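You operate a simulated robot arm through the tools that you are given. There is no shell and no other tool.

The job below is to be done with a simulated robot arm. You get a single attempt, and the scene is never put back.

JOB
Spin the propeller from the wooden box once round on the spinner.
Fine: shut the box, wind the crank back and leave the propeller on its peg.

The check looks at the end state, three seconds after you hand in, the way a careful person would. Anything else that was tipped, shoved, dropped, spilled or broken makes it a failure.

ROBOT AND FRAMES
A 7-joint arm with a two-finger parallel gripper, fixed in place. Base frame: the origin is on the floor under the middle of its stand, x ahead of it, y to its left, z up; the work surface is at about z = 0.74. Readings come in m, degrees, newtons and seconds.
It reaches about 1.479 m from its shoulder. Its first joint turns from -166.0 to 166.0 degrees. Payload 4.4 kg.
The TCP is the grasp point between the finger pads, 0.023 m short of the fingertips. In the tool frame z runs along the fingers and y along their closing line. Largest opening 0.094 m; finger width 0.038, thickness 0.01; the body of the gripper, 0.054 by 0.096 m, starts 0.039 m behind the TCP.
Orientation is told as [roll, pitch, yaw] about the base's x, y, z axes, in that order, counted from this pose: with the fingers straight down and closing along the base's y, the tool's x points along the base's -x, its y along +y and its z along -z.

CONTROLS
- The arm moves only by the tool servo_tool. Its argument "motion" is one flat list of numbers, 7 for each row, row after row: the shift along the tool's x, y, z in m, then the turn, a rotation vector about the tool's x, y, z in degrees, then the gripper command, from -1 (shut) to 1 (fully open), values between in proportion. In form: [dx, dy, dz, ax, ay, az, fingers, dx, dy, dz, ax, ay, az, fingers, ...]. A call has 1 to 20 rows; each row is the pose to reach, as a shift and turn from the pose commanded when the call began, along the tool's axes at that moment. Each row takes 0.2 s and may step no farther than 0.05 m and 8.6 degrees from the row before; otherwise, or with a gripper value out of range, the whole call is refused. Where a pose cannot be reached the arm comes as near as it can. A force on the tool above 70 N (or 10 N above the force at the start of the call, whichever is more), or a blocked arm, ends the call early, and 0.2 s more pass. The fingers move at their own pace (about 0.072 m/s each) and stop on an object; they squeeze with about 32 N. The grip force told is the motor's: it shows also when the fingers shut on nothing. Time passes only in rows, and 0.2 s behind the last, so rows that repeat a pose let the fingers close. It gives the time, the measured TCP pose, the force on the tool (base axes), the opening and the grip force at its end, in the units of the frame above (readings bear some noise), with the torque about the TCP (base axes, N m) and any sound that the robot's microphone picked up.
- Cameras (640 x 400 px; columns grow to the right, rows downward): "scene" is fixed at [0.3993, 0.6505, 1.3354]; the picture's right is [-0.59, -0.81, 0.00], its down [-0.53, 0.39, -0.75] and it looks along [0.60, -0.44, -0.66] (base axes); focal length 333 px, centre (320, 200). "wrist" rides on the gripper at [0.086, 0.016, -0.074] in the tool frame; the picture's right is [-0.18, 0.98, 0.00], its down [-0.58, -0.11, -0.81] and it looks along [-0.79, -0.15, 0.59] (tool axes); focal length 243 px, centre (320, 200).
- snapshot(camera): a new picture of that camera. The clock stands still meanwhile.
- locate(camera, pixels): for up to 12 pixels [column, row] of the newest picture of that camera ("zoom" is the newest enlarged one), the place [x, y, z] in the base frame of the surface seen there, good to about 0.002 m. The clock stands still meanwhile.
- close_up(camera, box): a new picture of the part [left, top, right, bottom] of that camera's present view, enlarged. The clock stands still meanwhile.
- job_done(): hands the job in; it is judged then, once.

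Open the gripper and draw the arm clear of the work before you hand the job in, unless the task says otherwise.

The tools are called after "Request:" by a JSON object that holds its "fn" and its "kwargs". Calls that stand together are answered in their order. servo_tool: Moves the arm, as the interface text tells. Its arguments: {"type":"object","properties":{"motion":{"type":"array"}},"required":["motion"]} The other tools are called the same way: snapshot (camera) takes a picture; locate (camera, pixels) gives the place of the surface under pixels of a picture; close_up (camera, box) takes an enlarged picture of a part of a camera's view; job_done () hands the job in.

At the start:

```text
t: 0.0
eef_pos: [0.8797, 0.1187, 1.0209]
tool_rot: [-0.1, 0.0, 0.0]
ft_force: [0.3, -0.4, -0.3]
wrist_torque: [0.02, 0.01, 0.05]
opening: 0.0937
finger_force: 0.0
```

scene: 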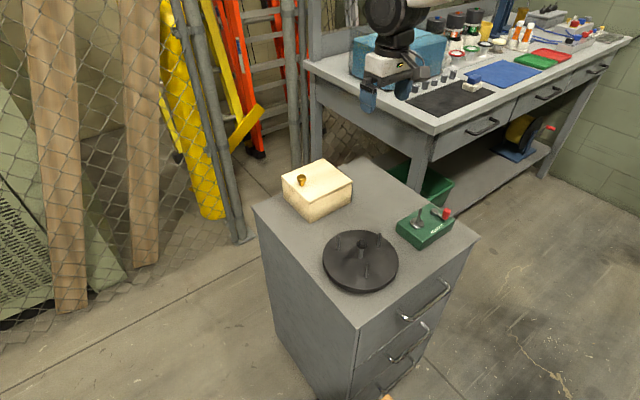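
wrist: 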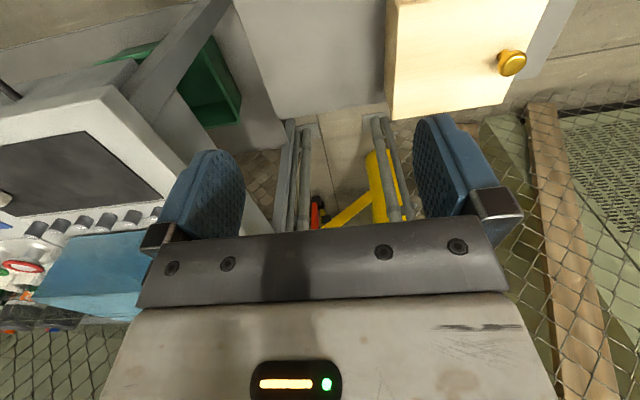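

The scene view shows a wooden box with a brass knob at (301,180), a black disc with pegs at (360,260), and a green device with a red knob at (425,225). I'll take enlarged pictures of these first.

Request:
{"fn": "close_up", "kwargs": {"camera": "scene", "box": [240, 140, 500, 310]}}

Request:
{"fn": "snapshot", "kwargs": {"camera": "wrist"}}

```text
2.35 times, centred on (370, 225) of scene
```

zoom: 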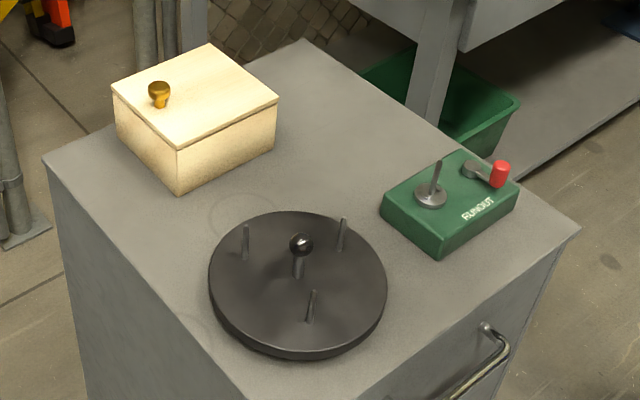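

```text
taken
```

wrist: 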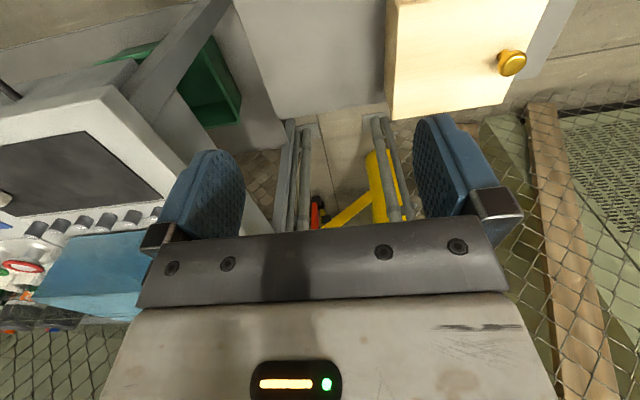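

The zoom shows the green "RUNOUT" device with an upright pin on a round hub at (432,190) and a crank with a red handle at (500,172), plus a black disc with pins. I'll measure the key points.

Request:
{"fn": "locate", "kwargs": {"camera": "zoom", "pixels": [[159, 88], [113, 90], [210, 46], [278, 97], [178, 150], [180, 192], [432, 200], [438, 163], [501, 168], [470, 168], [301, 240], [343, 220]]}}

Request:
{"fn": "close_up", "kwargs": {"camera": "scene", "box": [380, 180, 480, 260]}}

```text
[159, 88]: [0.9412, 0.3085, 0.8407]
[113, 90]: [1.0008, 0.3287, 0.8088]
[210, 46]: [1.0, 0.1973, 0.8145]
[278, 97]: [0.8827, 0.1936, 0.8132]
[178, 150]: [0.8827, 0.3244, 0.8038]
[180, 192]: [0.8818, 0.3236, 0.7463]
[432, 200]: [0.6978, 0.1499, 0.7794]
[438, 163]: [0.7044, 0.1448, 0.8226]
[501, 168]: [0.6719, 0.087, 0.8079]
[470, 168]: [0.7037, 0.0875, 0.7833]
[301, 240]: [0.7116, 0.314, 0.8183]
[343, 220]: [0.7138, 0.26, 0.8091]
```

```text
5.00 times, centred on (430, 220) of scene
```

zoom: 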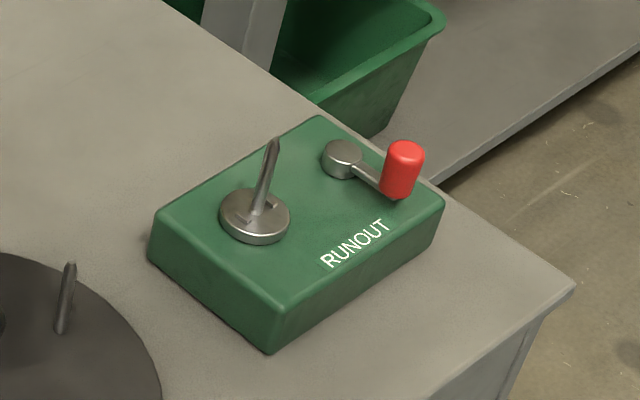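

Now a closer look at the box and the black disc, to see how the lid is fixed and what the pins are like.

Request:
{"fn": "close_up", "kwargs": {"camera": "scene", "box": [270, 145, 366, 230]}}

Request:
{"fn": "close_up", "kwargs": {"camera": "scene", "box": [310, 220, 410, 300]}}

Request:
{"fn": "close_up", "kwargs": {"camera": "wrist", "box": [360, 0, 560, 125]}}

```text
4.71 times, centred on (318, 188) of scene
```

zoom: 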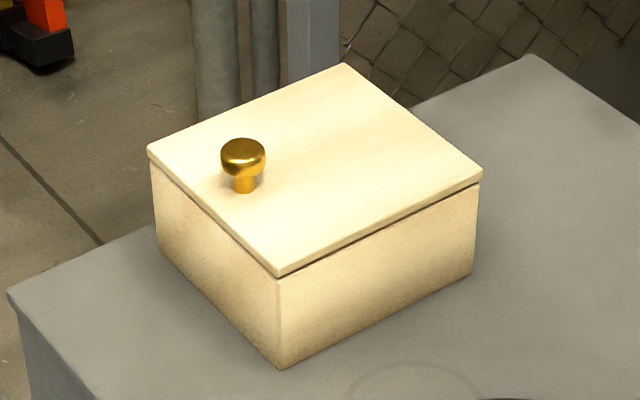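

```text
5.00 times, centred on (360, 260) of scene
```

zoom: 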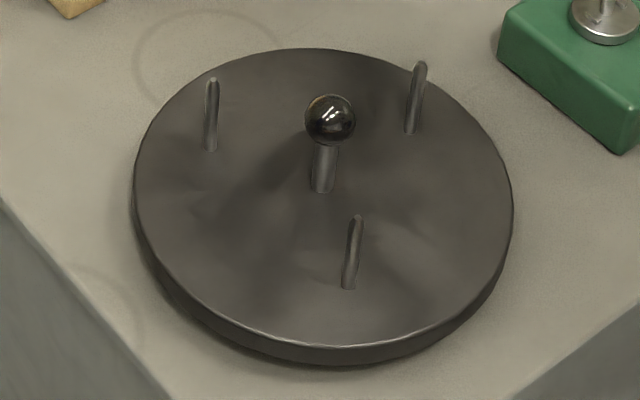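

```text
3.20 times, centred on (460, 62) of wrist
```

zoom: 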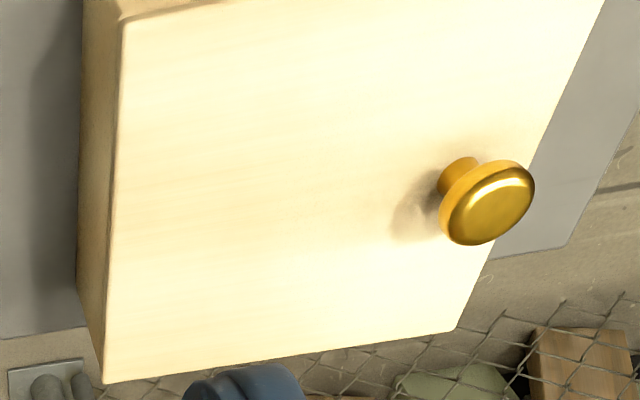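

The lid has a brass knob near its +y edge and the zoom shows no hinge. I'll measure the knob and rim precisely in an enlarged view.

Request:
{"fn": "close_up", "kwargs": {"camera": "scene", "box": [270, 145, 366, 230]}}

Request:
{"fn": "locate", "kwargs": {"camera": "zoom", "pixels": [[243, 145], [243, 160], [224, 160], [262, 160], [245, 185], [150, 150], [345, 66], [480, 175], [280, 272], [280, 300], [152, 175], [300, 150]]}}

```text
4.71 times, centred on (318, 188) of scene
```

zoom: 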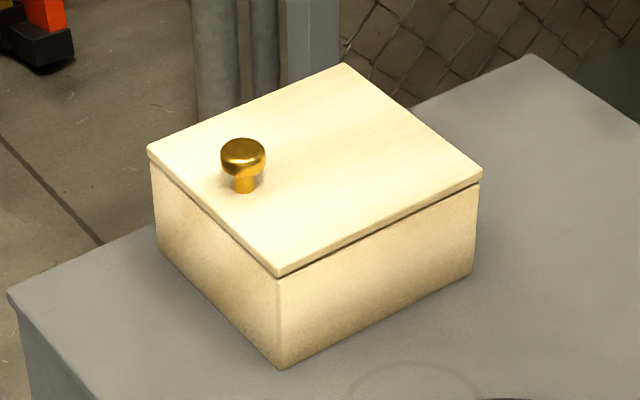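

```text
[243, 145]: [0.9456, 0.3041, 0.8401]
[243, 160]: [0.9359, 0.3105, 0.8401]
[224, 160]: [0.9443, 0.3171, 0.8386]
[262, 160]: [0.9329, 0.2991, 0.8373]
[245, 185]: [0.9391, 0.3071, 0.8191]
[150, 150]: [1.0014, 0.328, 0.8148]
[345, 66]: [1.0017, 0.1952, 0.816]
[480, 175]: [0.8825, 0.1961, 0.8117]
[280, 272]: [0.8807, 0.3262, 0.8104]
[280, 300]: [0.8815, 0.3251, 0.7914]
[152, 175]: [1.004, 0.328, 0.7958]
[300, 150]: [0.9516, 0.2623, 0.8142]
```

The knob's head is centred near (0.942, 0.306) with its top at z≈0.840, and the lid top is at z≈0.814. I'll move to z≈0.92 above it, turning the tool 90° so the fingers close along x.

Request:
{"fn": "servo_tool", "kwargs": {"motion": [-0.0056, 0.017, 0.0092, 0, 0, 8.18, 1, -0.0113, 0.034, 0.0184, 0, 0, 16.36, 1, -0.0169, 0.051, 0.0275, 0, 0, 24.55, 1, -0.0225, 0.068, 0.0367, 0, 0, 32.73, 1, -0.0282, 0.085, 0.0459, 0, 0, 40.91, 1, -0.0338, 0.102, 0.0551, 0, 0, 49.09, 1, -0.0395, 0.119, 0.0643, 0, 0, 57.27, 1, -0.0451, 0.136, 0.0735, 0, 0, 65.45, 1, -0.0507, 0.153, 0.0826, 0, 0, 73.64, 1, -0.0564, 0.17, 0.0918, 0, 0, 81.82, 1, -0.062, 0.187, 0.101, 0, 0, 90, 1, -0.062, 0.187, 0.101, 0, 0, 90, 1]}}

Request:
{"fn": "snapshot", "kwargs": {"camera": "wrist"}}

Request:
{"fn": "snapshot", "kwargs": {"camera": "scene"}}

```text
t: 2.6
eef_pos: [0.9426, 0.3058, 0.9193]
tool_rot: [0.0, 0.1, -90.1]
ft_force: [-0.6, 0.0, -0.5]
wrist_torque: [0.0, -0.01, 0.01]
opening: 0.0939
finger_force: 0.1
```

```text
taken
```

wrist: 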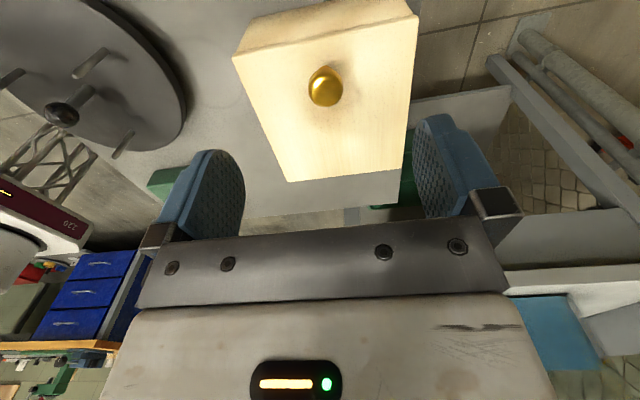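

```text
taken
```

scene: 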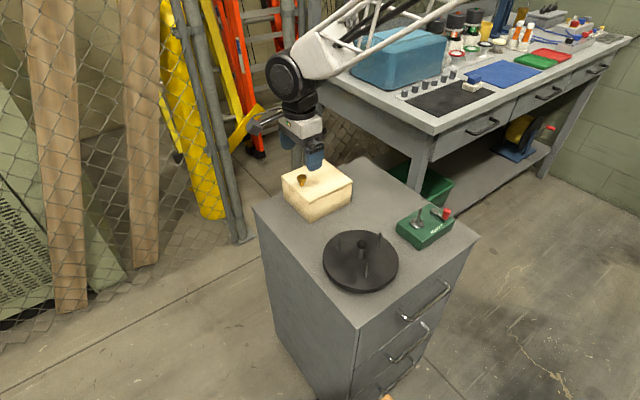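

The gripper is right above the knob (wrist picture knob at (325,85)). I'll lower to z≈0.844 and close on the knob.

Request:
{"fn": "servo_tool", "kwargs": {"motion": [0, 0, 0.025, 0, 0, 0, 0.2, 0, 0, 0.05, 0, 0, 0, 0.2, 0, 0, 0.0755, 0, 0, 0, 0.2, 0, 0, 0.0755, 0, 0, 0, 0.2, 0, 0, 0.0755, 0, 0, 0, -1, 0, 0, 0.0755, 0, 0, 0, -1, 0, 0, 0.0755, 0, 0, 0, -1]}}

Request:
{"fn": "close_up", "kwargs": {"camera": "scene", "box": [260, 120, 370, 230]}}

```text
t: 4.2
eef_pos: [0.9432, 0.3034, 0.8433]
tool_rot: [0.1, 0.1, -90.0]
ft_force: [63.2, -0.6, -19.4]
wrist_torque: [0.09, -0.36, -0.04]
opening: 0.0273
finger_force: 32.4
```

```text
3.64 times, centred on (315, 175) of scene
```

zoom: 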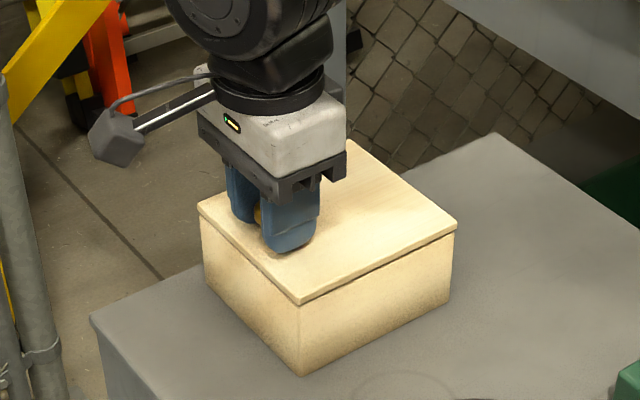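

The grip closed on the knob (opening 0.027), but there is a 63 N side force along +x, so the fingers are slightly off centre. I'll shift toward +x by small steps to relieve it.

Request:
{"fn": "servo_tool", "kwargs": {"motion": [0, 0.001, 0, 0, 0, 0, -1, 0, 0.002, 0, 0, 0, 0, -1]}}

```text
t: 4.8
eef_pos: [0.9451, 0.304, 0.8439]
tool_rot: [0.0, 0.0, -90.0]
ft_force: [61.6, 0.6, -15.5]
wrist_torque: [-0.02, -0.55, 0.03]
opening: 0.0234
finger_force: 45.1
```

The opening shrank to 0.0234 while the force stayed, so only the +x finger is touching. I'll shift a little further the same way and watch the force.

Request:
{"fn": "servo_tool", "kwargs": {"motion": [0, 0.001, 0, 0, 0, 0, -1, 0, 0.001, 0, 0, 0, 0, -1]}}

Request:
{"fn": "close_up", "kwargs": {"camera": "scene", "box": [280, 150, 350, 200]}}

Request:
{"fn": "snapshot", "kwargs": {"camera": "wrist"}}

```text
t: 5.4
eef_pos: [0.9449, 0.3031, 0.8442]
tool_rot: [-0.1, 0.0, -90.0]
ft_force: [41.4, -0.9, -5.6]
wrist_torque: [0.02, -0.41, 0.01]
opening: 0.0227
finger_force: 44.6
```

```text
8.00 times, centred on (315, 175) of scene
```

zoom: 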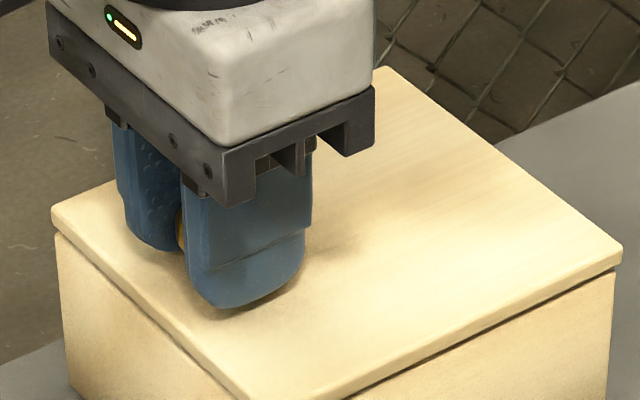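

```text
taken
```

wrist: 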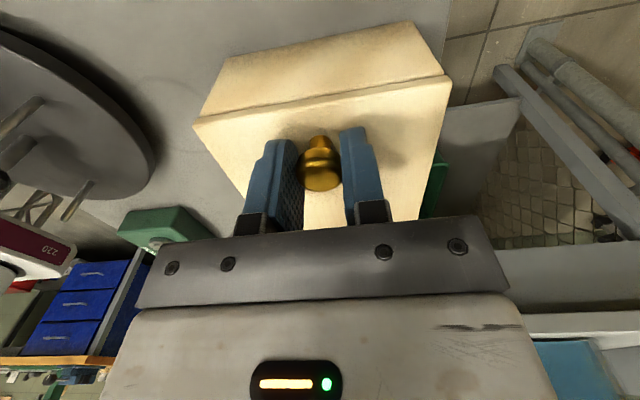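

Force fell to 41 N after the last millimetre and both fingers now appear to hold the knob (wrist picture (320,165)). Another 1–2 mm toward +x should centre it.

Request:
{"fn": "servo_tool", "kwargs": {"motion": [0, 0.001, 0, 0, 0, 0, -1, 0, 0.002, 0, 0, 0, 0, -1]}}

```text
t: 6.0
eef_pos: [0.9456, 0.3052, 0.8432]
tool_rot: [0.0, 0.0, -90.0]
ft_force: [-13.1, -0.4, 14.5]
wrist_torque: [-0.06, 0.24, -0.01]
opening: 0.023
finger_force: 44.8
```

Now the side force is small (−13 N), so the knob is held well. I'll lift 4 mm as a test to see how the lid reacts.

Request:
{"fn": "servo_tool", "kwargs": {"motion": [0, -0.0005, -0.002, 0, 0, 0, -1, -0.0005, -0.0005, -0.004, 0, 0, 0, -1, -0.001, -0.0005, -0.006, 0, 0, 0, -1]}}

Request:
{"fn": "close_up", "kwargs": {"camera": "scene", "box": [260, 130, 370, 230]}}

Request:
{"fn": "close_up", "kwargs": {"camera": "wrist", "box": [180, 0, 480, 220]}}

```text
t: 6.8
eef_pos: [0.9446, 0.3035, 0.8451]
tool_rot: [-0.3, -0.2, -90.0]
ft_force: [15.7, -0.5, -46.3]
wrist_torque: [-0.08, -0.13, 0.04]
opening: 0.0235
finger_force: 45.3
```

```text
4.00 times, centred on (315, 180) of scene
```

zoom: 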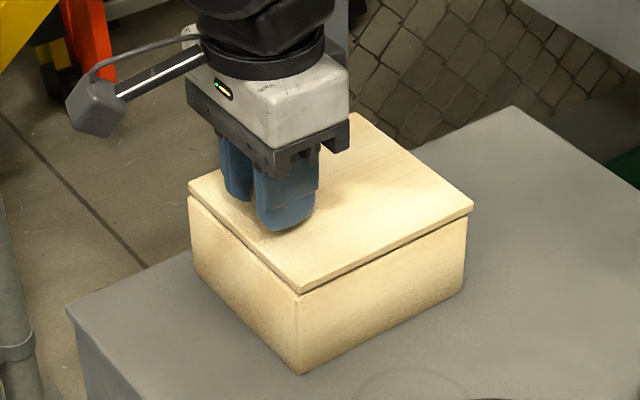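

```text
1.82 times, centred on (330, 110) of wrist
```

zoom: 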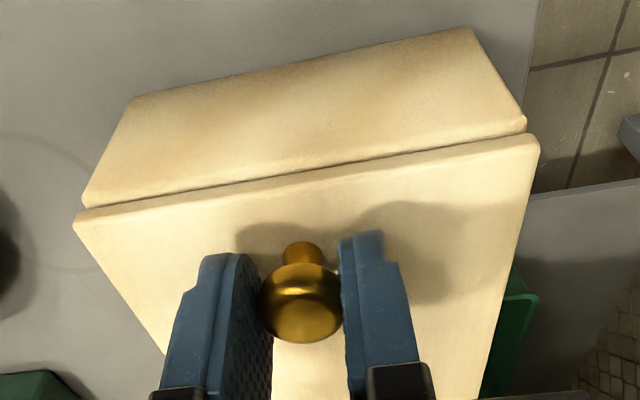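

The lift met about −46 N while the lid stayed put, so it isn't simply loose. I'll measure the lid edges on this picture to see whether it lifted at all.

Request:
{"fn": "close_up", "kwargs": {"camera": "scene", "box": [300, 180, 360, 220]}}

Request:
{"fn": "locate", "kwargs": {"camera": "zoom", "pixels": [[380, 30], [200, 200], [560, 75], [350, 130], [360, 150], [250, 220], [100, 120]]}}

```text
10.00 times, centred on (330, 200) of scene
```

zoom: 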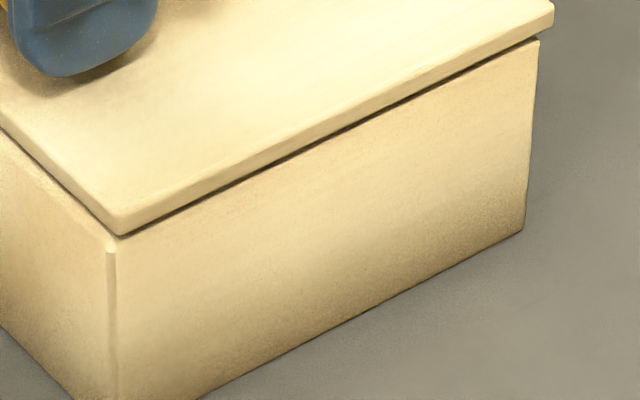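

```text
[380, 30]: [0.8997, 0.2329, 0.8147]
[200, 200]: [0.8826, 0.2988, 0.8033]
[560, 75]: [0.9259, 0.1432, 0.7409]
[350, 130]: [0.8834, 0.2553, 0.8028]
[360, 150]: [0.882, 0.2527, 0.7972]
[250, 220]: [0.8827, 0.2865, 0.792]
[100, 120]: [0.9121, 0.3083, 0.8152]
```

The lid top is still at z≈0.8147, so it did not lift: it may slide instead. I'll go back down to relieve the load and then try a small horizontal pull toward −y.

Request:
{"fn": "servo_tool", "kwargs": {"motion": [0.0005, 0, 0.002, 0, 0, 0, -1, 0.001, 0, 0.004, 0, 0, 0, -1, 0.001, 0, 0.005, 0, 0, 0, -1]}}

```text
t: 7.6
eef_pos: [0.9453, 0.3052, 0.8469]
tool_rot: [-0.1, 0.0, -90.0]
ft_force: [-53.1, 0.4, -1.1]
wrist_torque: [-0.08, 0.71, -0.01]
opening: 0.023
finger_force: 45.0
```

The z load is gone but there is −53 N along x from the pinch being off centre. I'll open slightly and re-grip centred and a bit lower before testing a slide.

Request:
{"fn": "servo_tool", "kwargs": {"motion": [0, 0, 0, 0, 0, 0, -0.3, 0, 0, 0, 0, 0, 0, -0.3]}}

Request:
{"fn": "close_up", "kwargs": {"camera": "wrist", "box": [220, 60, 420, 220]}}

```text
t: 8.2
eef_pos: [0.9467, 0.3046, 0.8462]
tool_rot: [0.1, 0.0, -90.1]
ft_force: [-0.2, 0.2, -1.1]
wrist_torque: [0.01, 0.04, 0.0]
opening: 0.033
finger_force: 0.0
```

```text
2.50 times, centred on (320, 140) of wrist
```

zoom: 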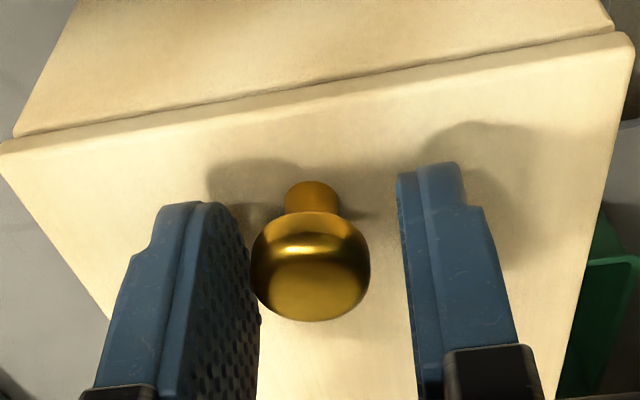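

The fingers are open again and unloaded (x=0.9467), with the knob head at zoom (310,265), nearer the left (−x) finger. I'll measure the knob and pads in this view.

Request:
{"fn": "locate", "kwargs": {"camera": "zoom", "pixels": [[255, 260], [365, 260], [310, 300], [310, 230], [312, 195], [290, 195], [335, 195], [240, 250], [408, 250], [310, 160]]}}

```text
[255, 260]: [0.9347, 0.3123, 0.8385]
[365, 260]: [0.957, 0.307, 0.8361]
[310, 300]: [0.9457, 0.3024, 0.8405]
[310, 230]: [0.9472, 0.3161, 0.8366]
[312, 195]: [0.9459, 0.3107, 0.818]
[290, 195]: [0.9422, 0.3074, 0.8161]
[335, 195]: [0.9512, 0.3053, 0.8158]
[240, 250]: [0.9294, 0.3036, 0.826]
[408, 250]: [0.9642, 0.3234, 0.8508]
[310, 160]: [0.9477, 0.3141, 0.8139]
```

The knob centre measures about (0.9457, 0.305); the tool is at 0.9467. I'll shift 1 mm toward −x, lower 4 mm and re-close.

Request:
{"fn": "servo_tool", "kwargs": {"motion": [0, -0.001, 0.002, 0, 0, 0, -0.3, 0, -0.001, 0.004, 0, 0, 0, -0.3, 0, -0.001, 0.004, 0, 0, 0, -1, 0, -0.001, 0.004, 0, 0, 0, -1, 0, -0.001, 0.004, 0, 0, 0, -1]}}

```text
t: 9.4
eef_pos: [0.9444, 0.3042, 0.8421]
tool_rot: [0.0, -0.1, -90.0]
ft_force: [11.1, -0.5, -2.4]
wrist_torque: [0.02, -0.1, 0.01]
opening: 0.0229
finger_force: 44.3
```

Nicely centred now (11 N). I'll test sliding the lid by pulling a few millimetres toward −y.

Request:
{"fn": "servo_tool", "kwargs": {"motion": [-0.002, 0, 0, 0, 0, 0, -1, -0.004, 0, 0, 0, 0, 0, -1]}}

```text
t: 10.0
eef_pos: [0.9448, 0.3002, 0.8414]
tool_rot: [0.0, 0.0, -90.1]
ft_force: [10.0, 0.5, 2.2]
wrist_torque: [0.03, -0.13, -0.02]
opening: 0.023
finger_force: 45.3
```

It moved 4 mm toward −y with nearly no force. I'll check whether the lid slid with it or the fingers slipped.

Request:
{"fn": "close_up", "kwargs": {"camera": "scene", "box": [260, 130, 370, 230]}}

Request:
{"fn": "close_up", "kwargs": {"camera": "wrist", "box": [180, 0, 480, 220]}}

```text
4.00 times, centred on (315, 180) of scene
```

zoom: 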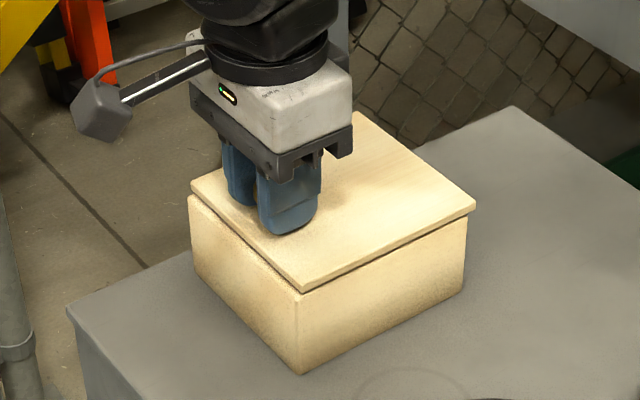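

```text
1.82 times, centred on (330, 110) of wrist
```

zoom: 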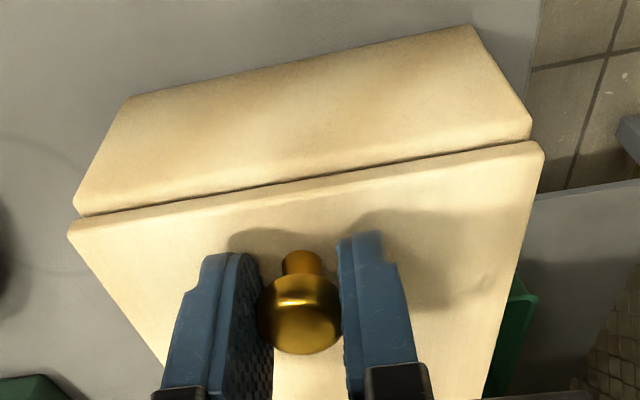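

The lid seems to have shifted slightly, but it's ambiguous. I'll pull another 10 mm toward −y and compare.

Request:
{"fn": "servo_tool", "kwargs": {"motion": [-0.005, 0, 0, 0, 0, 0, -1, -0.01, 0, 0, 0, 0, 0, -1]}}

Request:
{"fn": "close_up", "kwargs": {"camera": "scene", "box": [260, 130, 370, 230]}}

Request:
{"fn": "close_up", "kwargs": {"camera": "wrist", "box": [180, 0, 480, 220]}}

```text
t: 10.6
eef_pos: [0.9449, 0.2913, 0.8411]
tool_rot: [0.0, 0.1, -90.1]
ft_force: [-6.4, 0.4, 14.8]
wrist_torque: [0.0, 0.07, 0.04]
opening: 0.0228
finger_force: 45.0
```

```text
4.00 times, centred on (315, 180) of scene
```

zoom: 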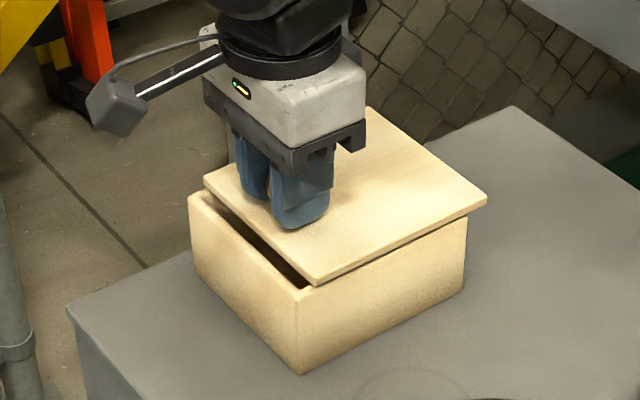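

```text
1.82 times, centred on (330, 110) of wrist
```

zoom: 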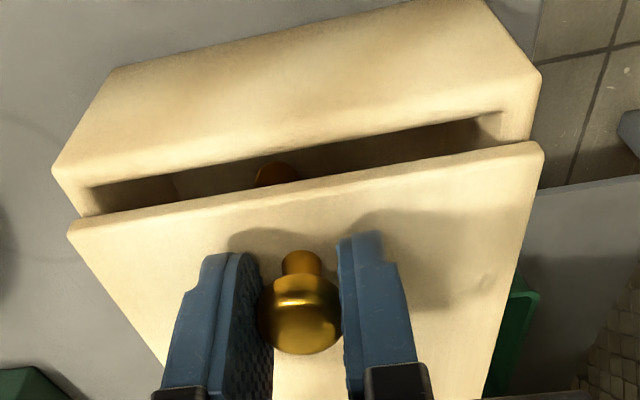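

Confirmed: it's a sliding lid that moves toward −y, and something orange is visible inside at wrist zoom (275,172). I'll slide on in small steps, watching the force.

Request:
{"fn": "servo_tool", "kwargs": {"motion": [-0.01, 0, 0, 0, 0, 0, -1, -0.02, 0, 0, 0, 0, 0, -1, -0.03, 0, 0, 0, 0, 0, -1, -0.04, 0, 0, 0, 0, 0, -1]}}

Request:
{"fn": "close_up", "kwargs": {"camera": "scene", "box": [260, 130, 370, 230]}}

```text
t: 11.6
eef_pos: [0.9452, 0.2489, 0.8415]
tool_rot: [0.0, 0.0, -90.1]
ft_force: [-18.5, 0.1, 20.3]
wrist_torque: [-0.01, 0.19, 0.01]
opening: 0.0229
finger_force: 45.1
```

```text
4.00 times, centred on (315, 180) of scene
```

zoom: 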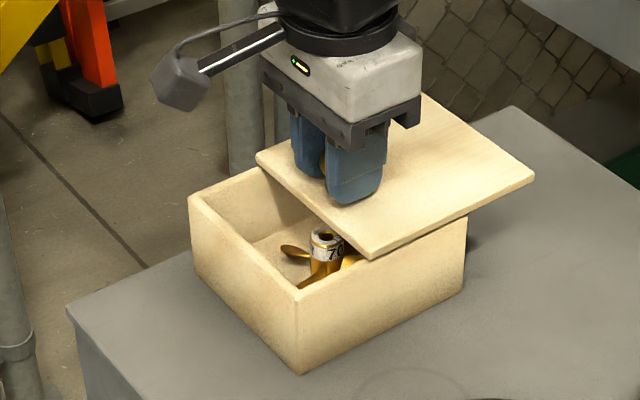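

The lid slides freely and the brass propeller with a white "70"-marked hub is visible at zoom (322,250). I'll slide another 35 mm, watching the force for the end stop.

Request:
{"fn": "servo_tool", "kwargs": {"motion": [-0.01, 0, 0, 0, 0, 0, -1, -0.02, 0, 0, 0, 0, 0, -1, -0.03, 0, 0, 0, 0, 0, -1, -0.035, 0, 0, 0, 0, 0, -1]}}

Request:
{"fn": "close_up", "kwargs": {"camera": "scene", "box": [260, 130, 370, 230]}}

Request:
{"fn": "snapshot", "kwargs": {"camera": "wrist"}}

```text
t: 12.6
eef_pos: [0.9455, 0.2153, 0.8406]
tool_rot: [0.1, 0.0, -89.9]
ft_force: [11.4, 0.0, 16.4]
wrist_torque: [-0.01, -0.18, 0.0]
opening: 0.0228
finger_force: 45.0
```

```text
4.00 times, centred on (315, 180) of scene
```

zoom: 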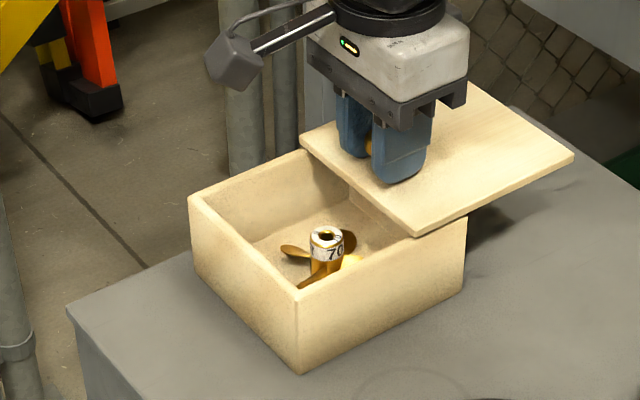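

```text
taken
```

wrist: 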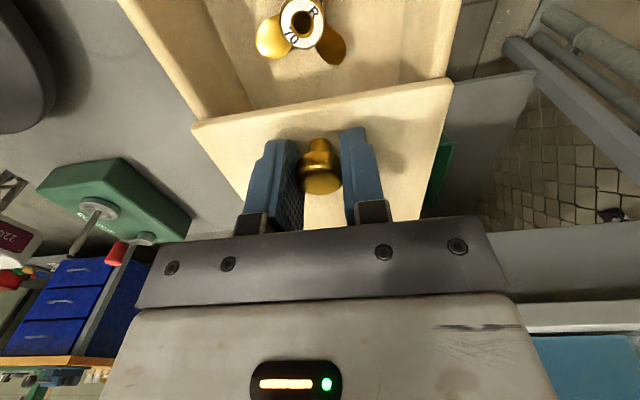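

Lid is open about 90 mm with no resistance. I'll enlarge the propeller in both views and measure it.

Request:
{"fn": "close_up", "kwargs": {"camera": "wrist", "box": [230, 0, 370, 80]}}

Request:
{"fn": "locate", "kwargs": {"camera": "wrist", "pixels": [[302, 22], [284, 22], [319, 18], [302, 2], [302, 42], [268, 40], [335, 48], [230, 60], [400, 50], [298, 52]]}}

Request:
{"fn": "close_up", "kwargs": {"camera": "scene", "box": [305, 170, 385, 220]}}

Request:
{"fn": "locate", "kwargs": {"camera": "zoom", "pixels": [[280, 150], [280, 205], [200, 175]]}}

```text
4.57 times, centred on (300, 40) of wrist
```

zoom: 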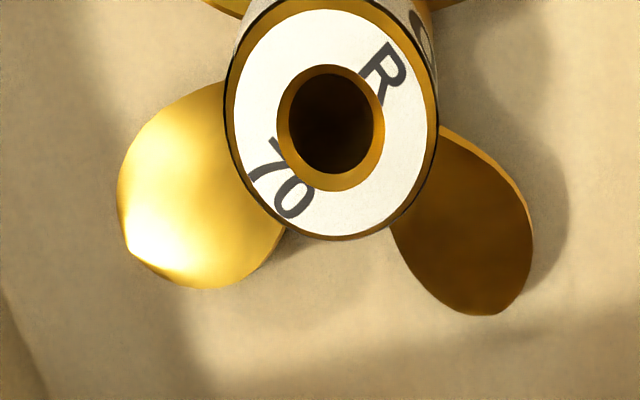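

```text
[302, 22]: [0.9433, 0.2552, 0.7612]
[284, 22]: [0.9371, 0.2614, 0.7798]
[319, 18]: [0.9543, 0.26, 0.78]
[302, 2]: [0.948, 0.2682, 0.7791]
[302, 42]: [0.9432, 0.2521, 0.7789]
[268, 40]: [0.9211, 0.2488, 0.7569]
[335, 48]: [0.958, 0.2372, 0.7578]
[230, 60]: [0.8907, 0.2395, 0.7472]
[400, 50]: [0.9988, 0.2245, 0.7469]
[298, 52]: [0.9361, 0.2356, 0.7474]
```

```text
8.00 times, centred on (345, 195) of scene
```

zoom: 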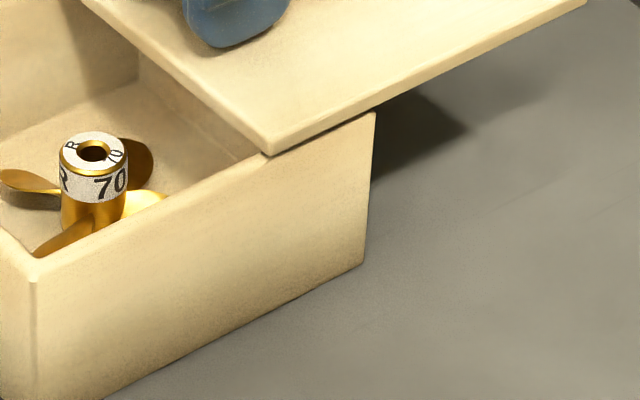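

```text
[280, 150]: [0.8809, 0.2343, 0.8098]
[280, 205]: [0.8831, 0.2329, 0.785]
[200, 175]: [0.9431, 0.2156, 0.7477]
```

The hub top is at z≈0.780 centred near (0.946, 0.2605), and the lid edge is at y≈0.236. I'll slide 15 mm more for gripper clearance, then check.

Request:
{"fn": "servo_tool", "kwargs": {"motion": [-0.006, 0, 0, 0, 0, 0, -1, -0.011, 0, 0, 0, 0, 0, -1, -0.015, 0, 0, 0, 0, 0, -1]}}

```text
t: 13.4
eef_pos: [0.9455, 0.2006, 0.8417]
tool_rot: [0.1, 0.1, -90.1]
ft_force: [4.6, 0.2, 21.0]
wrist_torque: [-0.01, -0.06, 0.01]
opening: 0.0227
finger_force: 45.0
```

Still free. Now I'll open the fingers slightly and check whether the lid stays put.

Request:
{"fn": "servo_tool", "kwargs": {"motion": [0, 0, -0.001, 0, 0, 0, -1, 0, 0, -0.001, 0, 0, 0, -0.2, 0, 0, -0.001, 0, 0, 0, -0.2]}}

Request:
{"fn": "close_up", "kwargs": {"camera": "scene", "box": [260, 130, 390, 230]}}

```text
t: 14.2
eef_pos: [0.9454, 0.1997, 0.8412]
tool_rot: [0.0, -0.1, -90.0]
ft_force: [0.1, 0.1, 0.3]
wrist_torque: [0.02, 0.02, 0.01]
opening: 0.0378
finger_force: 0.1
```

```text
4.00 times, centred on (325, 180) of scene
```

zoom: 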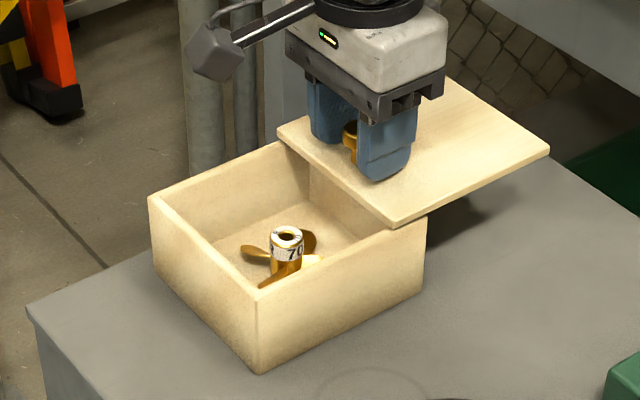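

The lid stays put. I'll raise straight up 90 mm, move over the propeller and look with the wrist camera.

Request:
{"fn": "servo_tool", "kwargs": {"motion": [0, 0, -0.03, 0, 0, 0, -0.2, 0, 0, -0.06, 0, 0, 0, 0, 0, 0, -0.09, 0, 0, 0, 0, 0.03, 0, -0.09, 0, 0, 0, 0, 0.06, 0, -0.09, 0, 0, 0, 0, 0.06, 0, -0.09, 0, 0, 0, 0]}}

Request:
{"fn": "snapshot", "kwargs": {"camera": "wrist"}}

Request:
{"fn": "close_up", "kwargs": {"camera": "scene", "box": [280, 170, 370, 230]}}

```text
t: 15.6
eef_pos: [0.9461, 0.2607, 0.9324]
tool_rot: [0.1, -0.1, -90.2]
ft_force: [0.0, 0.2, 0.1]
wrist_torque: [0.0, -0.01, 0.01]
opening: 0.0471
finger_force: 0.0
```

```text
taken
```

wrist: 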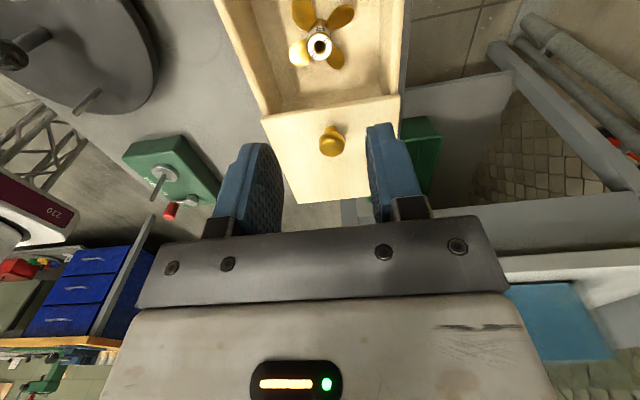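

```text
6.67 times, centred on (325, 200) of scene
```

zoom: 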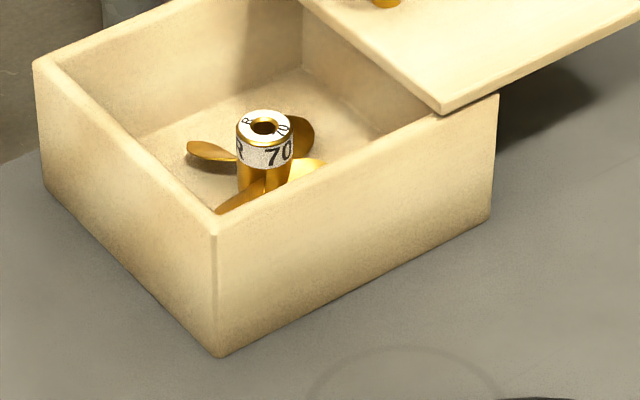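

Four blades are visible around the hub at wrist (318,47). I'll enlarge and measure the hub and blades.

Request:
{"fn": "close_up", "kwargs": {"camera": "wrist", "box": [270, 0, 370, 80]}}

Request:
{"fn": "locate", "kwargs": {"camera": "zoom", "pixels": [[243, 230], [395, 230], [320, 165], [318, 300], [320, 230], [200, 270], [430, 290], [220, 70], [460, 70], [180, 30], [500, 40], [430, 320]]}}

Request:
{"fn": "close_up", "kwargs": {"camera": "scene", "box": [303, 182, 333, 205]}}

Request:
{"fn": "locate", "kwargs": {"camera": "zoom", "pixels": [[280, 90], [220, 110], [340, 110], [280, 140], [280, 280], [280, 350], [100, 210], [400, 130], [440, 250], [180, 380]]}}

```text
5.00 times, centred on (320, 40) of wrist
```

zoom: 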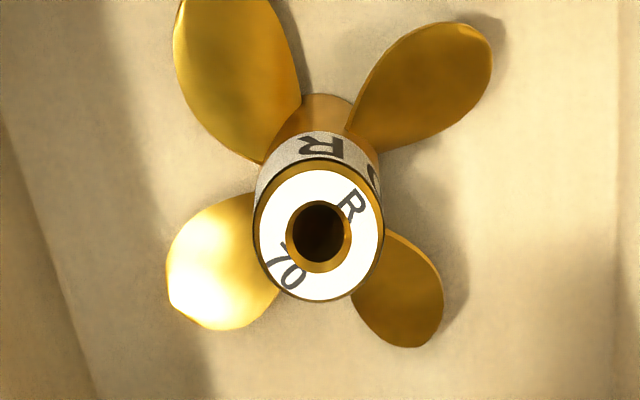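

```text
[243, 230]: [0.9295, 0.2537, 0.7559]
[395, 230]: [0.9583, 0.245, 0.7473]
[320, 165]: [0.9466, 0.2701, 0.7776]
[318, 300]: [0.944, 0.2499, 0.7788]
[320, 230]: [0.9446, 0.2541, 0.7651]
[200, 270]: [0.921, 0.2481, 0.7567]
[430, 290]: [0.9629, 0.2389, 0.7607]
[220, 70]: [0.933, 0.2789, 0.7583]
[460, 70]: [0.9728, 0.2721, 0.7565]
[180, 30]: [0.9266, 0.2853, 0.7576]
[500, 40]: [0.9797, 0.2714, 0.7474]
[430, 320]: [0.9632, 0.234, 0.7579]
```

```text
16.00 times, centred on (318, 194) of scene
```

zoom: 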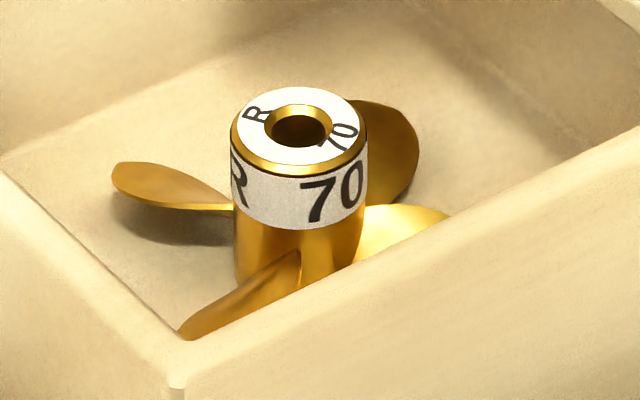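

```text
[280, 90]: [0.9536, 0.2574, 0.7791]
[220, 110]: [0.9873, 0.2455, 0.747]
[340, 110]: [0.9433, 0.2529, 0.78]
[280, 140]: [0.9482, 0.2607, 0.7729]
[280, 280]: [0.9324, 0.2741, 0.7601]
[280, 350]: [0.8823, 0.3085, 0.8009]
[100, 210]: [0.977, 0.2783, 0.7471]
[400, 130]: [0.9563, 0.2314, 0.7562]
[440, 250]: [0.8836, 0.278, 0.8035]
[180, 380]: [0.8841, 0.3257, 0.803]
```

The hub is about 20 mm across, centred near (0.9455, 0.260), with blades up to z≈0.761. Before grasping, I'll look closely at the spinner's pin and crank.

Request:
{"fn": "close_up", "kwargs": {"camera": "scene", "box": [400, 195, 450, 235]}}

Request:
{"fn": "locate", "kwargs": {"camera": "zoom", "pixels": [[190, 170], [260, 230], [195, 280], [330, 190], [240, 110], [265, 220], [370, 80], [400, 130], [530, 50], [530, 130], [490, 170], [170, 380]]}}

Request:
{"fn": "close_up", "kwargs": {"camera": "scene", "box": [410, 200, 435, 220]}}

Request:
{"fn": "close_up", "kwargs": {"camera": "wrist", "box": [110, 120, 230, 230]}}

```text
10.00 times, centred on (425, 215) of scene
```

zoom: 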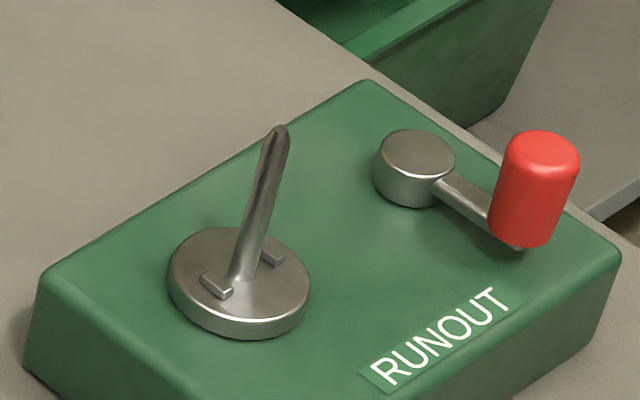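

```text
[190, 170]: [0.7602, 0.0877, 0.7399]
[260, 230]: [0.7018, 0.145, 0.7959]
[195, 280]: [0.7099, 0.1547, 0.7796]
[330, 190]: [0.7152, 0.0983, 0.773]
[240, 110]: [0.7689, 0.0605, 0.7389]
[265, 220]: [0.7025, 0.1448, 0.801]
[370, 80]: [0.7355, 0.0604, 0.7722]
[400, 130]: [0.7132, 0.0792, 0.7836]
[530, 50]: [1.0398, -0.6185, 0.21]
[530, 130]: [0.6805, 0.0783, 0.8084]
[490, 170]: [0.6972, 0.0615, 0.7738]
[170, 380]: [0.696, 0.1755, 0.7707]
```

```text
16.00 times, centred on (422, 210) of scene
```

zoom: 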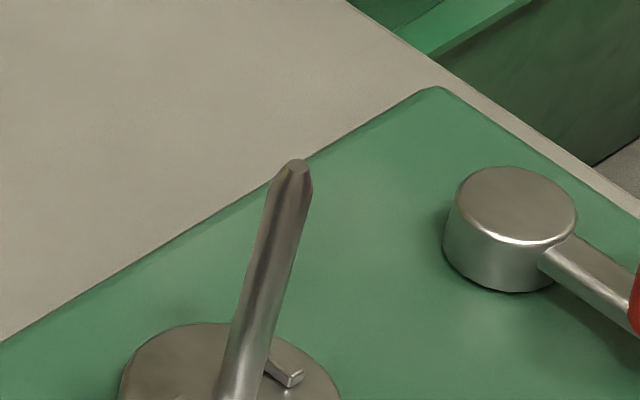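

```text
3.64 times, centred on (170, 175) of wrist
```

zoom: 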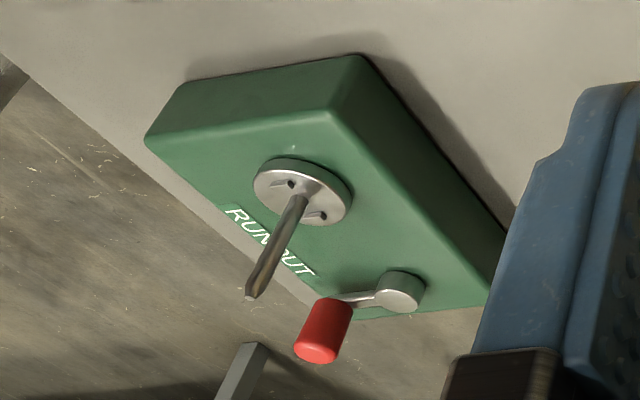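

The spindle base has two small drive dogs at zoom (217,287) and (270,250), so the propeller's hub likely has a matching slot beneath. I'll measure the pin, dogs and crank in detail.

Request:
{"fn": "close_up", "kwargs": {"camera": "scene", "box": [412, 205, 436, 231]}}

Request:
{"fn": "locate", "kwargs": {"camera": "zoom", "pixels": [[248, 200], [215, 260], [262, 300], [190, 305], [160, 320], [285, 240], [300, 255], [145, 250], [345, 290], [265, 190], [240, 330], [200, 350]]}}

Request:
{"fn": "close_up", "kwargs": {"camera": "scene", "box": [430, 202, 460, 226]}}

Request:
{"fn": "locate", "kwargs": {"camera": "zoom", "pixels": [[200, 80], [160, 120], [230, 120], [195, 110], [400, 50], [430, 80], [370, 80], [400, 110], [400, 190], [380, 230], [280, 160], [300, 175]]}}

```text
15.38 times, centred on (424, 218) of scene
```

zoom: 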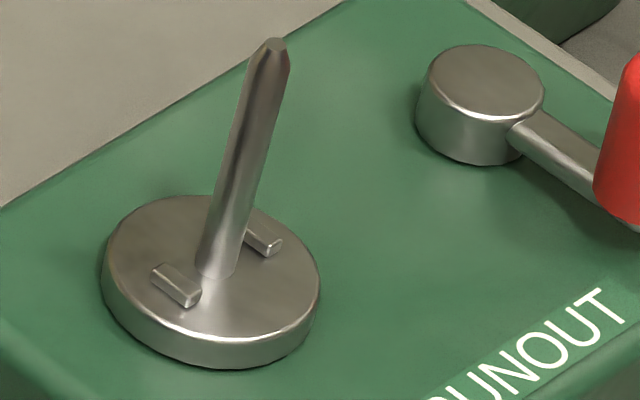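

```text
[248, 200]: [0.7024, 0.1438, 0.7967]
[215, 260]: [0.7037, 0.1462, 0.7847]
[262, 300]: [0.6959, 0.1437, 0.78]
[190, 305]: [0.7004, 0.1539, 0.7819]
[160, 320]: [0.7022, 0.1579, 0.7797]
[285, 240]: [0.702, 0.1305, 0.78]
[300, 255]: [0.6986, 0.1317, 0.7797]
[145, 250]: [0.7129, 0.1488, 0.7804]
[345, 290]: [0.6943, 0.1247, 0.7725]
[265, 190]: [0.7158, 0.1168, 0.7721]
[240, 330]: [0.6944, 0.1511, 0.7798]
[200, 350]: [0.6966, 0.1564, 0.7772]
```

```text
16.00 times, centred on (445, 214) of scene
```

zoom: 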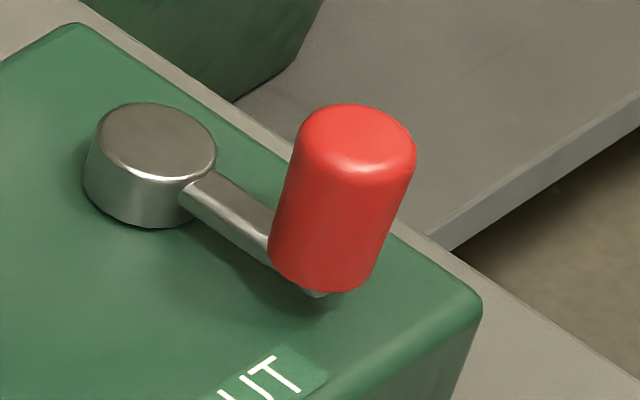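

```text
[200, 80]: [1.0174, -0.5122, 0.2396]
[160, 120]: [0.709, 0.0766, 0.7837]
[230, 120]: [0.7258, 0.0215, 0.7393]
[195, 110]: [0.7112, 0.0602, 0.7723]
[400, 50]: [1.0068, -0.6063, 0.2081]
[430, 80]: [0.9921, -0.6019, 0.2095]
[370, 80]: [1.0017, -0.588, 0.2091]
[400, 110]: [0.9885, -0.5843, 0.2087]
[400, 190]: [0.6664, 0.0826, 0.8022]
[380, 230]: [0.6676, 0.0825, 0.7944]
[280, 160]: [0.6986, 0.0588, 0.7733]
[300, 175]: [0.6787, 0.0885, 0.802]
```

The dogs sit on either side of the pin along y. I'll enlarge further to get their exact place, shape and the pin's base centre.

Request:
{"fn": "close_up", "kwargs": {"camera": "scene", "box": [416, 218, 432, 228]}}

Request:
{"fn": "locate", "kwargs": {"camera": "zoom", "pixels": [[80, 180], [130, 215], [180, 240], [160, 200], [300, 180], [350, 90], [400, 110], [420, 80], [250, 190], [240, 230], [290, 240], [170, 260]]}}

```text
16.00 times, centred on (424, 223) of scene
```

zoom: 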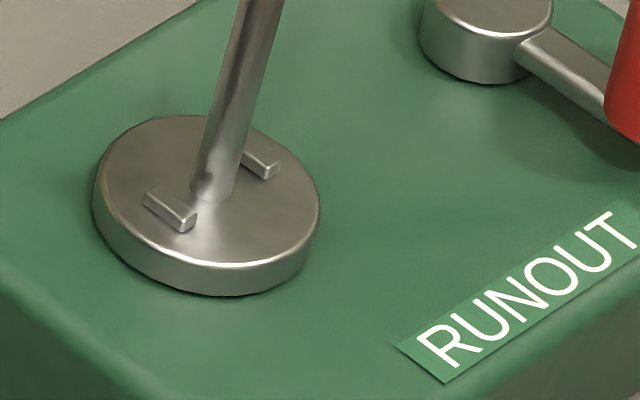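

```text
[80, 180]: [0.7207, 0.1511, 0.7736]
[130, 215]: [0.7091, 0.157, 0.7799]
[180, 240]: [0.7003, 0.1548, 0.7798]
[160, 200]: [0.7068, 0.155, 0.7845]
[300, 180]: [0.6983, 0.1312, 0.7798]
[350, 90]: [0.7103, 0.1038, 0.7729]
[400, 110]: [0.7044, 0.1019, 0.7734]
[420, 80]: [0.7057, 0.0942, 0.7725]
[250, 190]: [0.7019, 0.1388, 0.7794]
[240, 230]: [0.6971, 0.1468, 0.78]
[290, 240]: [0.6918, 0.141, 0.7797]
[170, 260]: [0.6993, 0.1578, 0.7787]
```

Zoom limit is 16×. I'll measure the dog tops and the hub rim more exactly on this picture.

Request:
{"fn": "locate", "kwargs": {"camera": "zoom", "pixels": [[150, 197], [160, 190], [190, 211], [180, 219], [265, 172], [276, 167], [250, 157], [100, 180], [316, 205], [190, 120], [215, 262], [207, 195]]}}

Request:
{"fn": "locate", "kwargs": {"camera": "zoom", "pixels": [[215, 170], [225, 130], [235, 90], [245, 50], [255, 10], [205, 170], [240, 170], [160, 130], [290, 160], [300, 240], [140, 240], [260, 250]]}}

```text
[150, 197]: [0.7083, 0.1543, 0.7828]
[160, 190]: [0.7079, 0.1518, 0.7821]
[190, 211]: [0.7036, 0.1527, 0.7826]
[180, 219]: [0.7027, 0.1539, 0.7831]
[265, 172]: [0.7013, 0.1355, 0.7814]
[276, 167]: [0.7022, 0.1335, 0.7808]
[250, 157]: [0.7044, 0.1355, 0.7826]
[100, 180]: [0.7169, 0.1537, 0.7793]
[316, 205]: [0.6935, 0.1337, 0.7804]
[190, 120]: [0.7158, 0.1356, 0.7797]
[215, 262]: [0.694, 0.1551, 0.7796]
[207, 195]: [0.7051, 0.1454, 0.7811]
```

```text
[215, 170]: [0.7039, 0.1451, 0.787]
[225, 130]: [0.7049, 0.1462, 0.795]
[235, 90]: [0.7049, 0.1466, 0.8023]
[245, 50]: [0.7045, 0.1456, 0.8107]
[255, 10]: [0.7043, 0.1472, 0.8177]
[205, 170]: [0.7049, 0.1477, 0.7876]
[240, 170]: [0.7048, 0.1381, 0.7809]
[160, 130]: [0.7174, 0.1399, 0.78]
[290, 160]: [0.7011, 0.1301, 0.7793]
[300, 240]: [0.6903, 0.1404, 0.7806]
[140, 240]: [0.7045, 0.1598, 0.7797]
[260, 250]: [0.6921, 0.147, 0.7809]
```

Pin centre works out to about (0.7055, 0.144); the dogs lie along y at ±9 mm. Now I'll descend onto the propeller's hub (tips kept above the blades, TCP z≈0.789) with moderate opening.

Request:
{"fn": "servo_tool", "kwargs": {"motion": [0, 0, 0.04, 0, 0, 0, 0, 0, 0, 0.08, 0, 0, 0, 0, 0, 0, 0.11, 0, 0, 0, 0, 0, 0, 0.13, 0, 0, 0, 0, 0, 0, 0.143, 0, 0, 0, 0, 0, 0, 0.143, 0, 0, 0, 0]}}

Request:
{"fn": "close_up", "kwargs": {"camera": "wrist", "box": [220, 60, 420, 220]}}

Request:
{"fn": "close_up", "kwargs": {"camera": "scene", "box": [280, 150, 370, 220]}}

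```text
t: 17.0
eef_pos: [0.9445, 0.2604, 0.7884]
tool_rot: [0.0, -0.2, -90.0]
ft_force: [0.0, 1.0, 0.4]
wrist_torque: [-0.03, 0.03, 0.01]
opening: 0.0473
finger_force: 0.1
```

```text
2.50 times, centred on (320, 140) of wrist
```

zoom: 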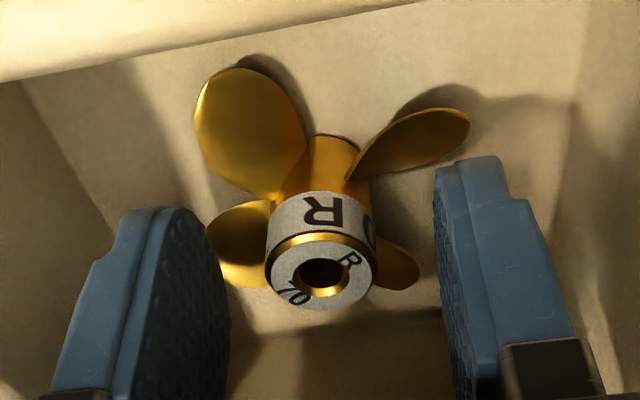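

```text
5.71 times, centred on (325, 185) of scene
```

zoom: 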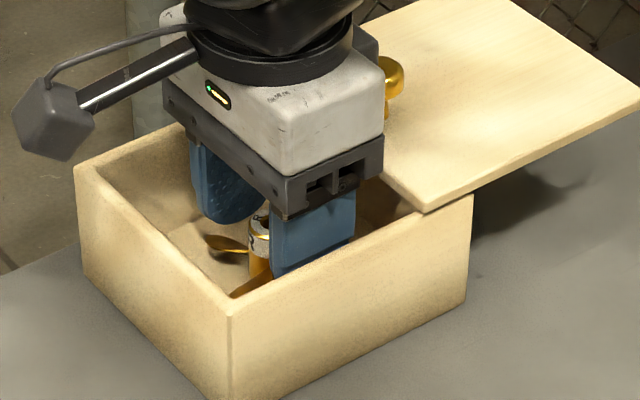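

The hub is between the pads (zoom (320,275)), a bit left of middle. I'll measure hub edges and pad faces to centre before closing.

Request:
{"fn": "close_up", "kwargs": {"camera": "wrist", "box": [220, 60, 420, 220]}}

Request:
{"fn": "locate", "kwargs": {"camera": "zoom", "pixels": [[268, 275], [374, 275], [320, 308], [320, 240], [270, 230], [372, 230], [225, 290], [445, 290], [215, 240], [437, 200]]}}

```text
2.50 times, centred on (320, 140) of wrist
```

zoom: 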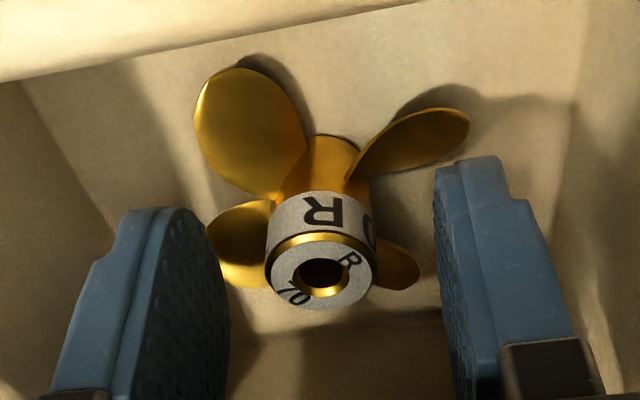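

```text
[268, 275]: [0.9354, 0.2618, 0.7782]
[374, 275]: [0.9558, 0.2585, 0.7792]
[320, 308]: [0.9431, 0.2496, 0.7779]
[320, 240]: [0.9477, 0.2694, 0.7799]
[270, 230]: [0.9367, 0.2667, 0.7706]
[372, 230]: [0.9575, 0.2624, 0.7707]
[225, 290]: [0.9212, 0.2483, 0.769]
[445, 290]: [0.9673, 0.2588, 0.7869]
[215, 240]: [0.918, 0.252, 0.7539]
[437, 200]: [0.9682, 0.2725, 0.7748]
```

Hub centre is at (0.946, 0.2597), pads centred at 0.9445; I'll shift 1.5 mm toward +x and close, then look.

Request:
{"fn": "servo_tool", "kwargs": {"motion": [0, 0.0015, 0, 0, 0, 0, 0, 0, 0.0015, 0, 0, 0, 0, -0.4, 0, 0.0015, 0, 0, 0, 0, -1, 0, 0.0015, 0, 0, 0, 0, -1, 0, 0.0015, 0, 0, 0, 0, -1]}}

Request:
{"fn": "close_up", "kwargs": {"camera": "wrist", "box": [220, 60, 420, 220]}}

```text
t: 18.2
eef_pos: [0.9459, 0.2606, 0.7896]
tool_rot: [0.1, 0.0, -90.0]
ft_force: [-0.1, -0.1, 0.2]
wrist_torque: [0.01, 0.0, -0.03]
opening: 0.0197
finger_force: 31.8
```

```text
2.50 times, centred on (320, 140) of wrist
```

zoom: 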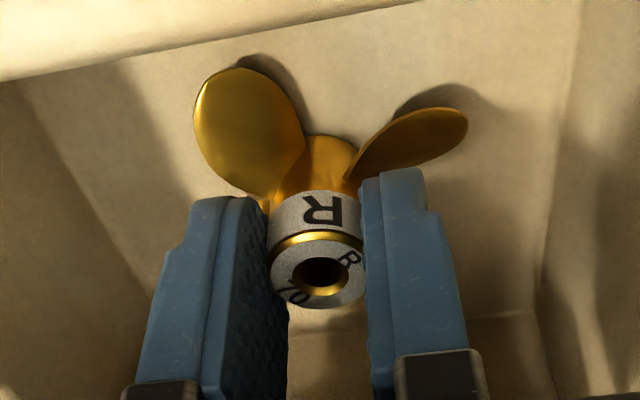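

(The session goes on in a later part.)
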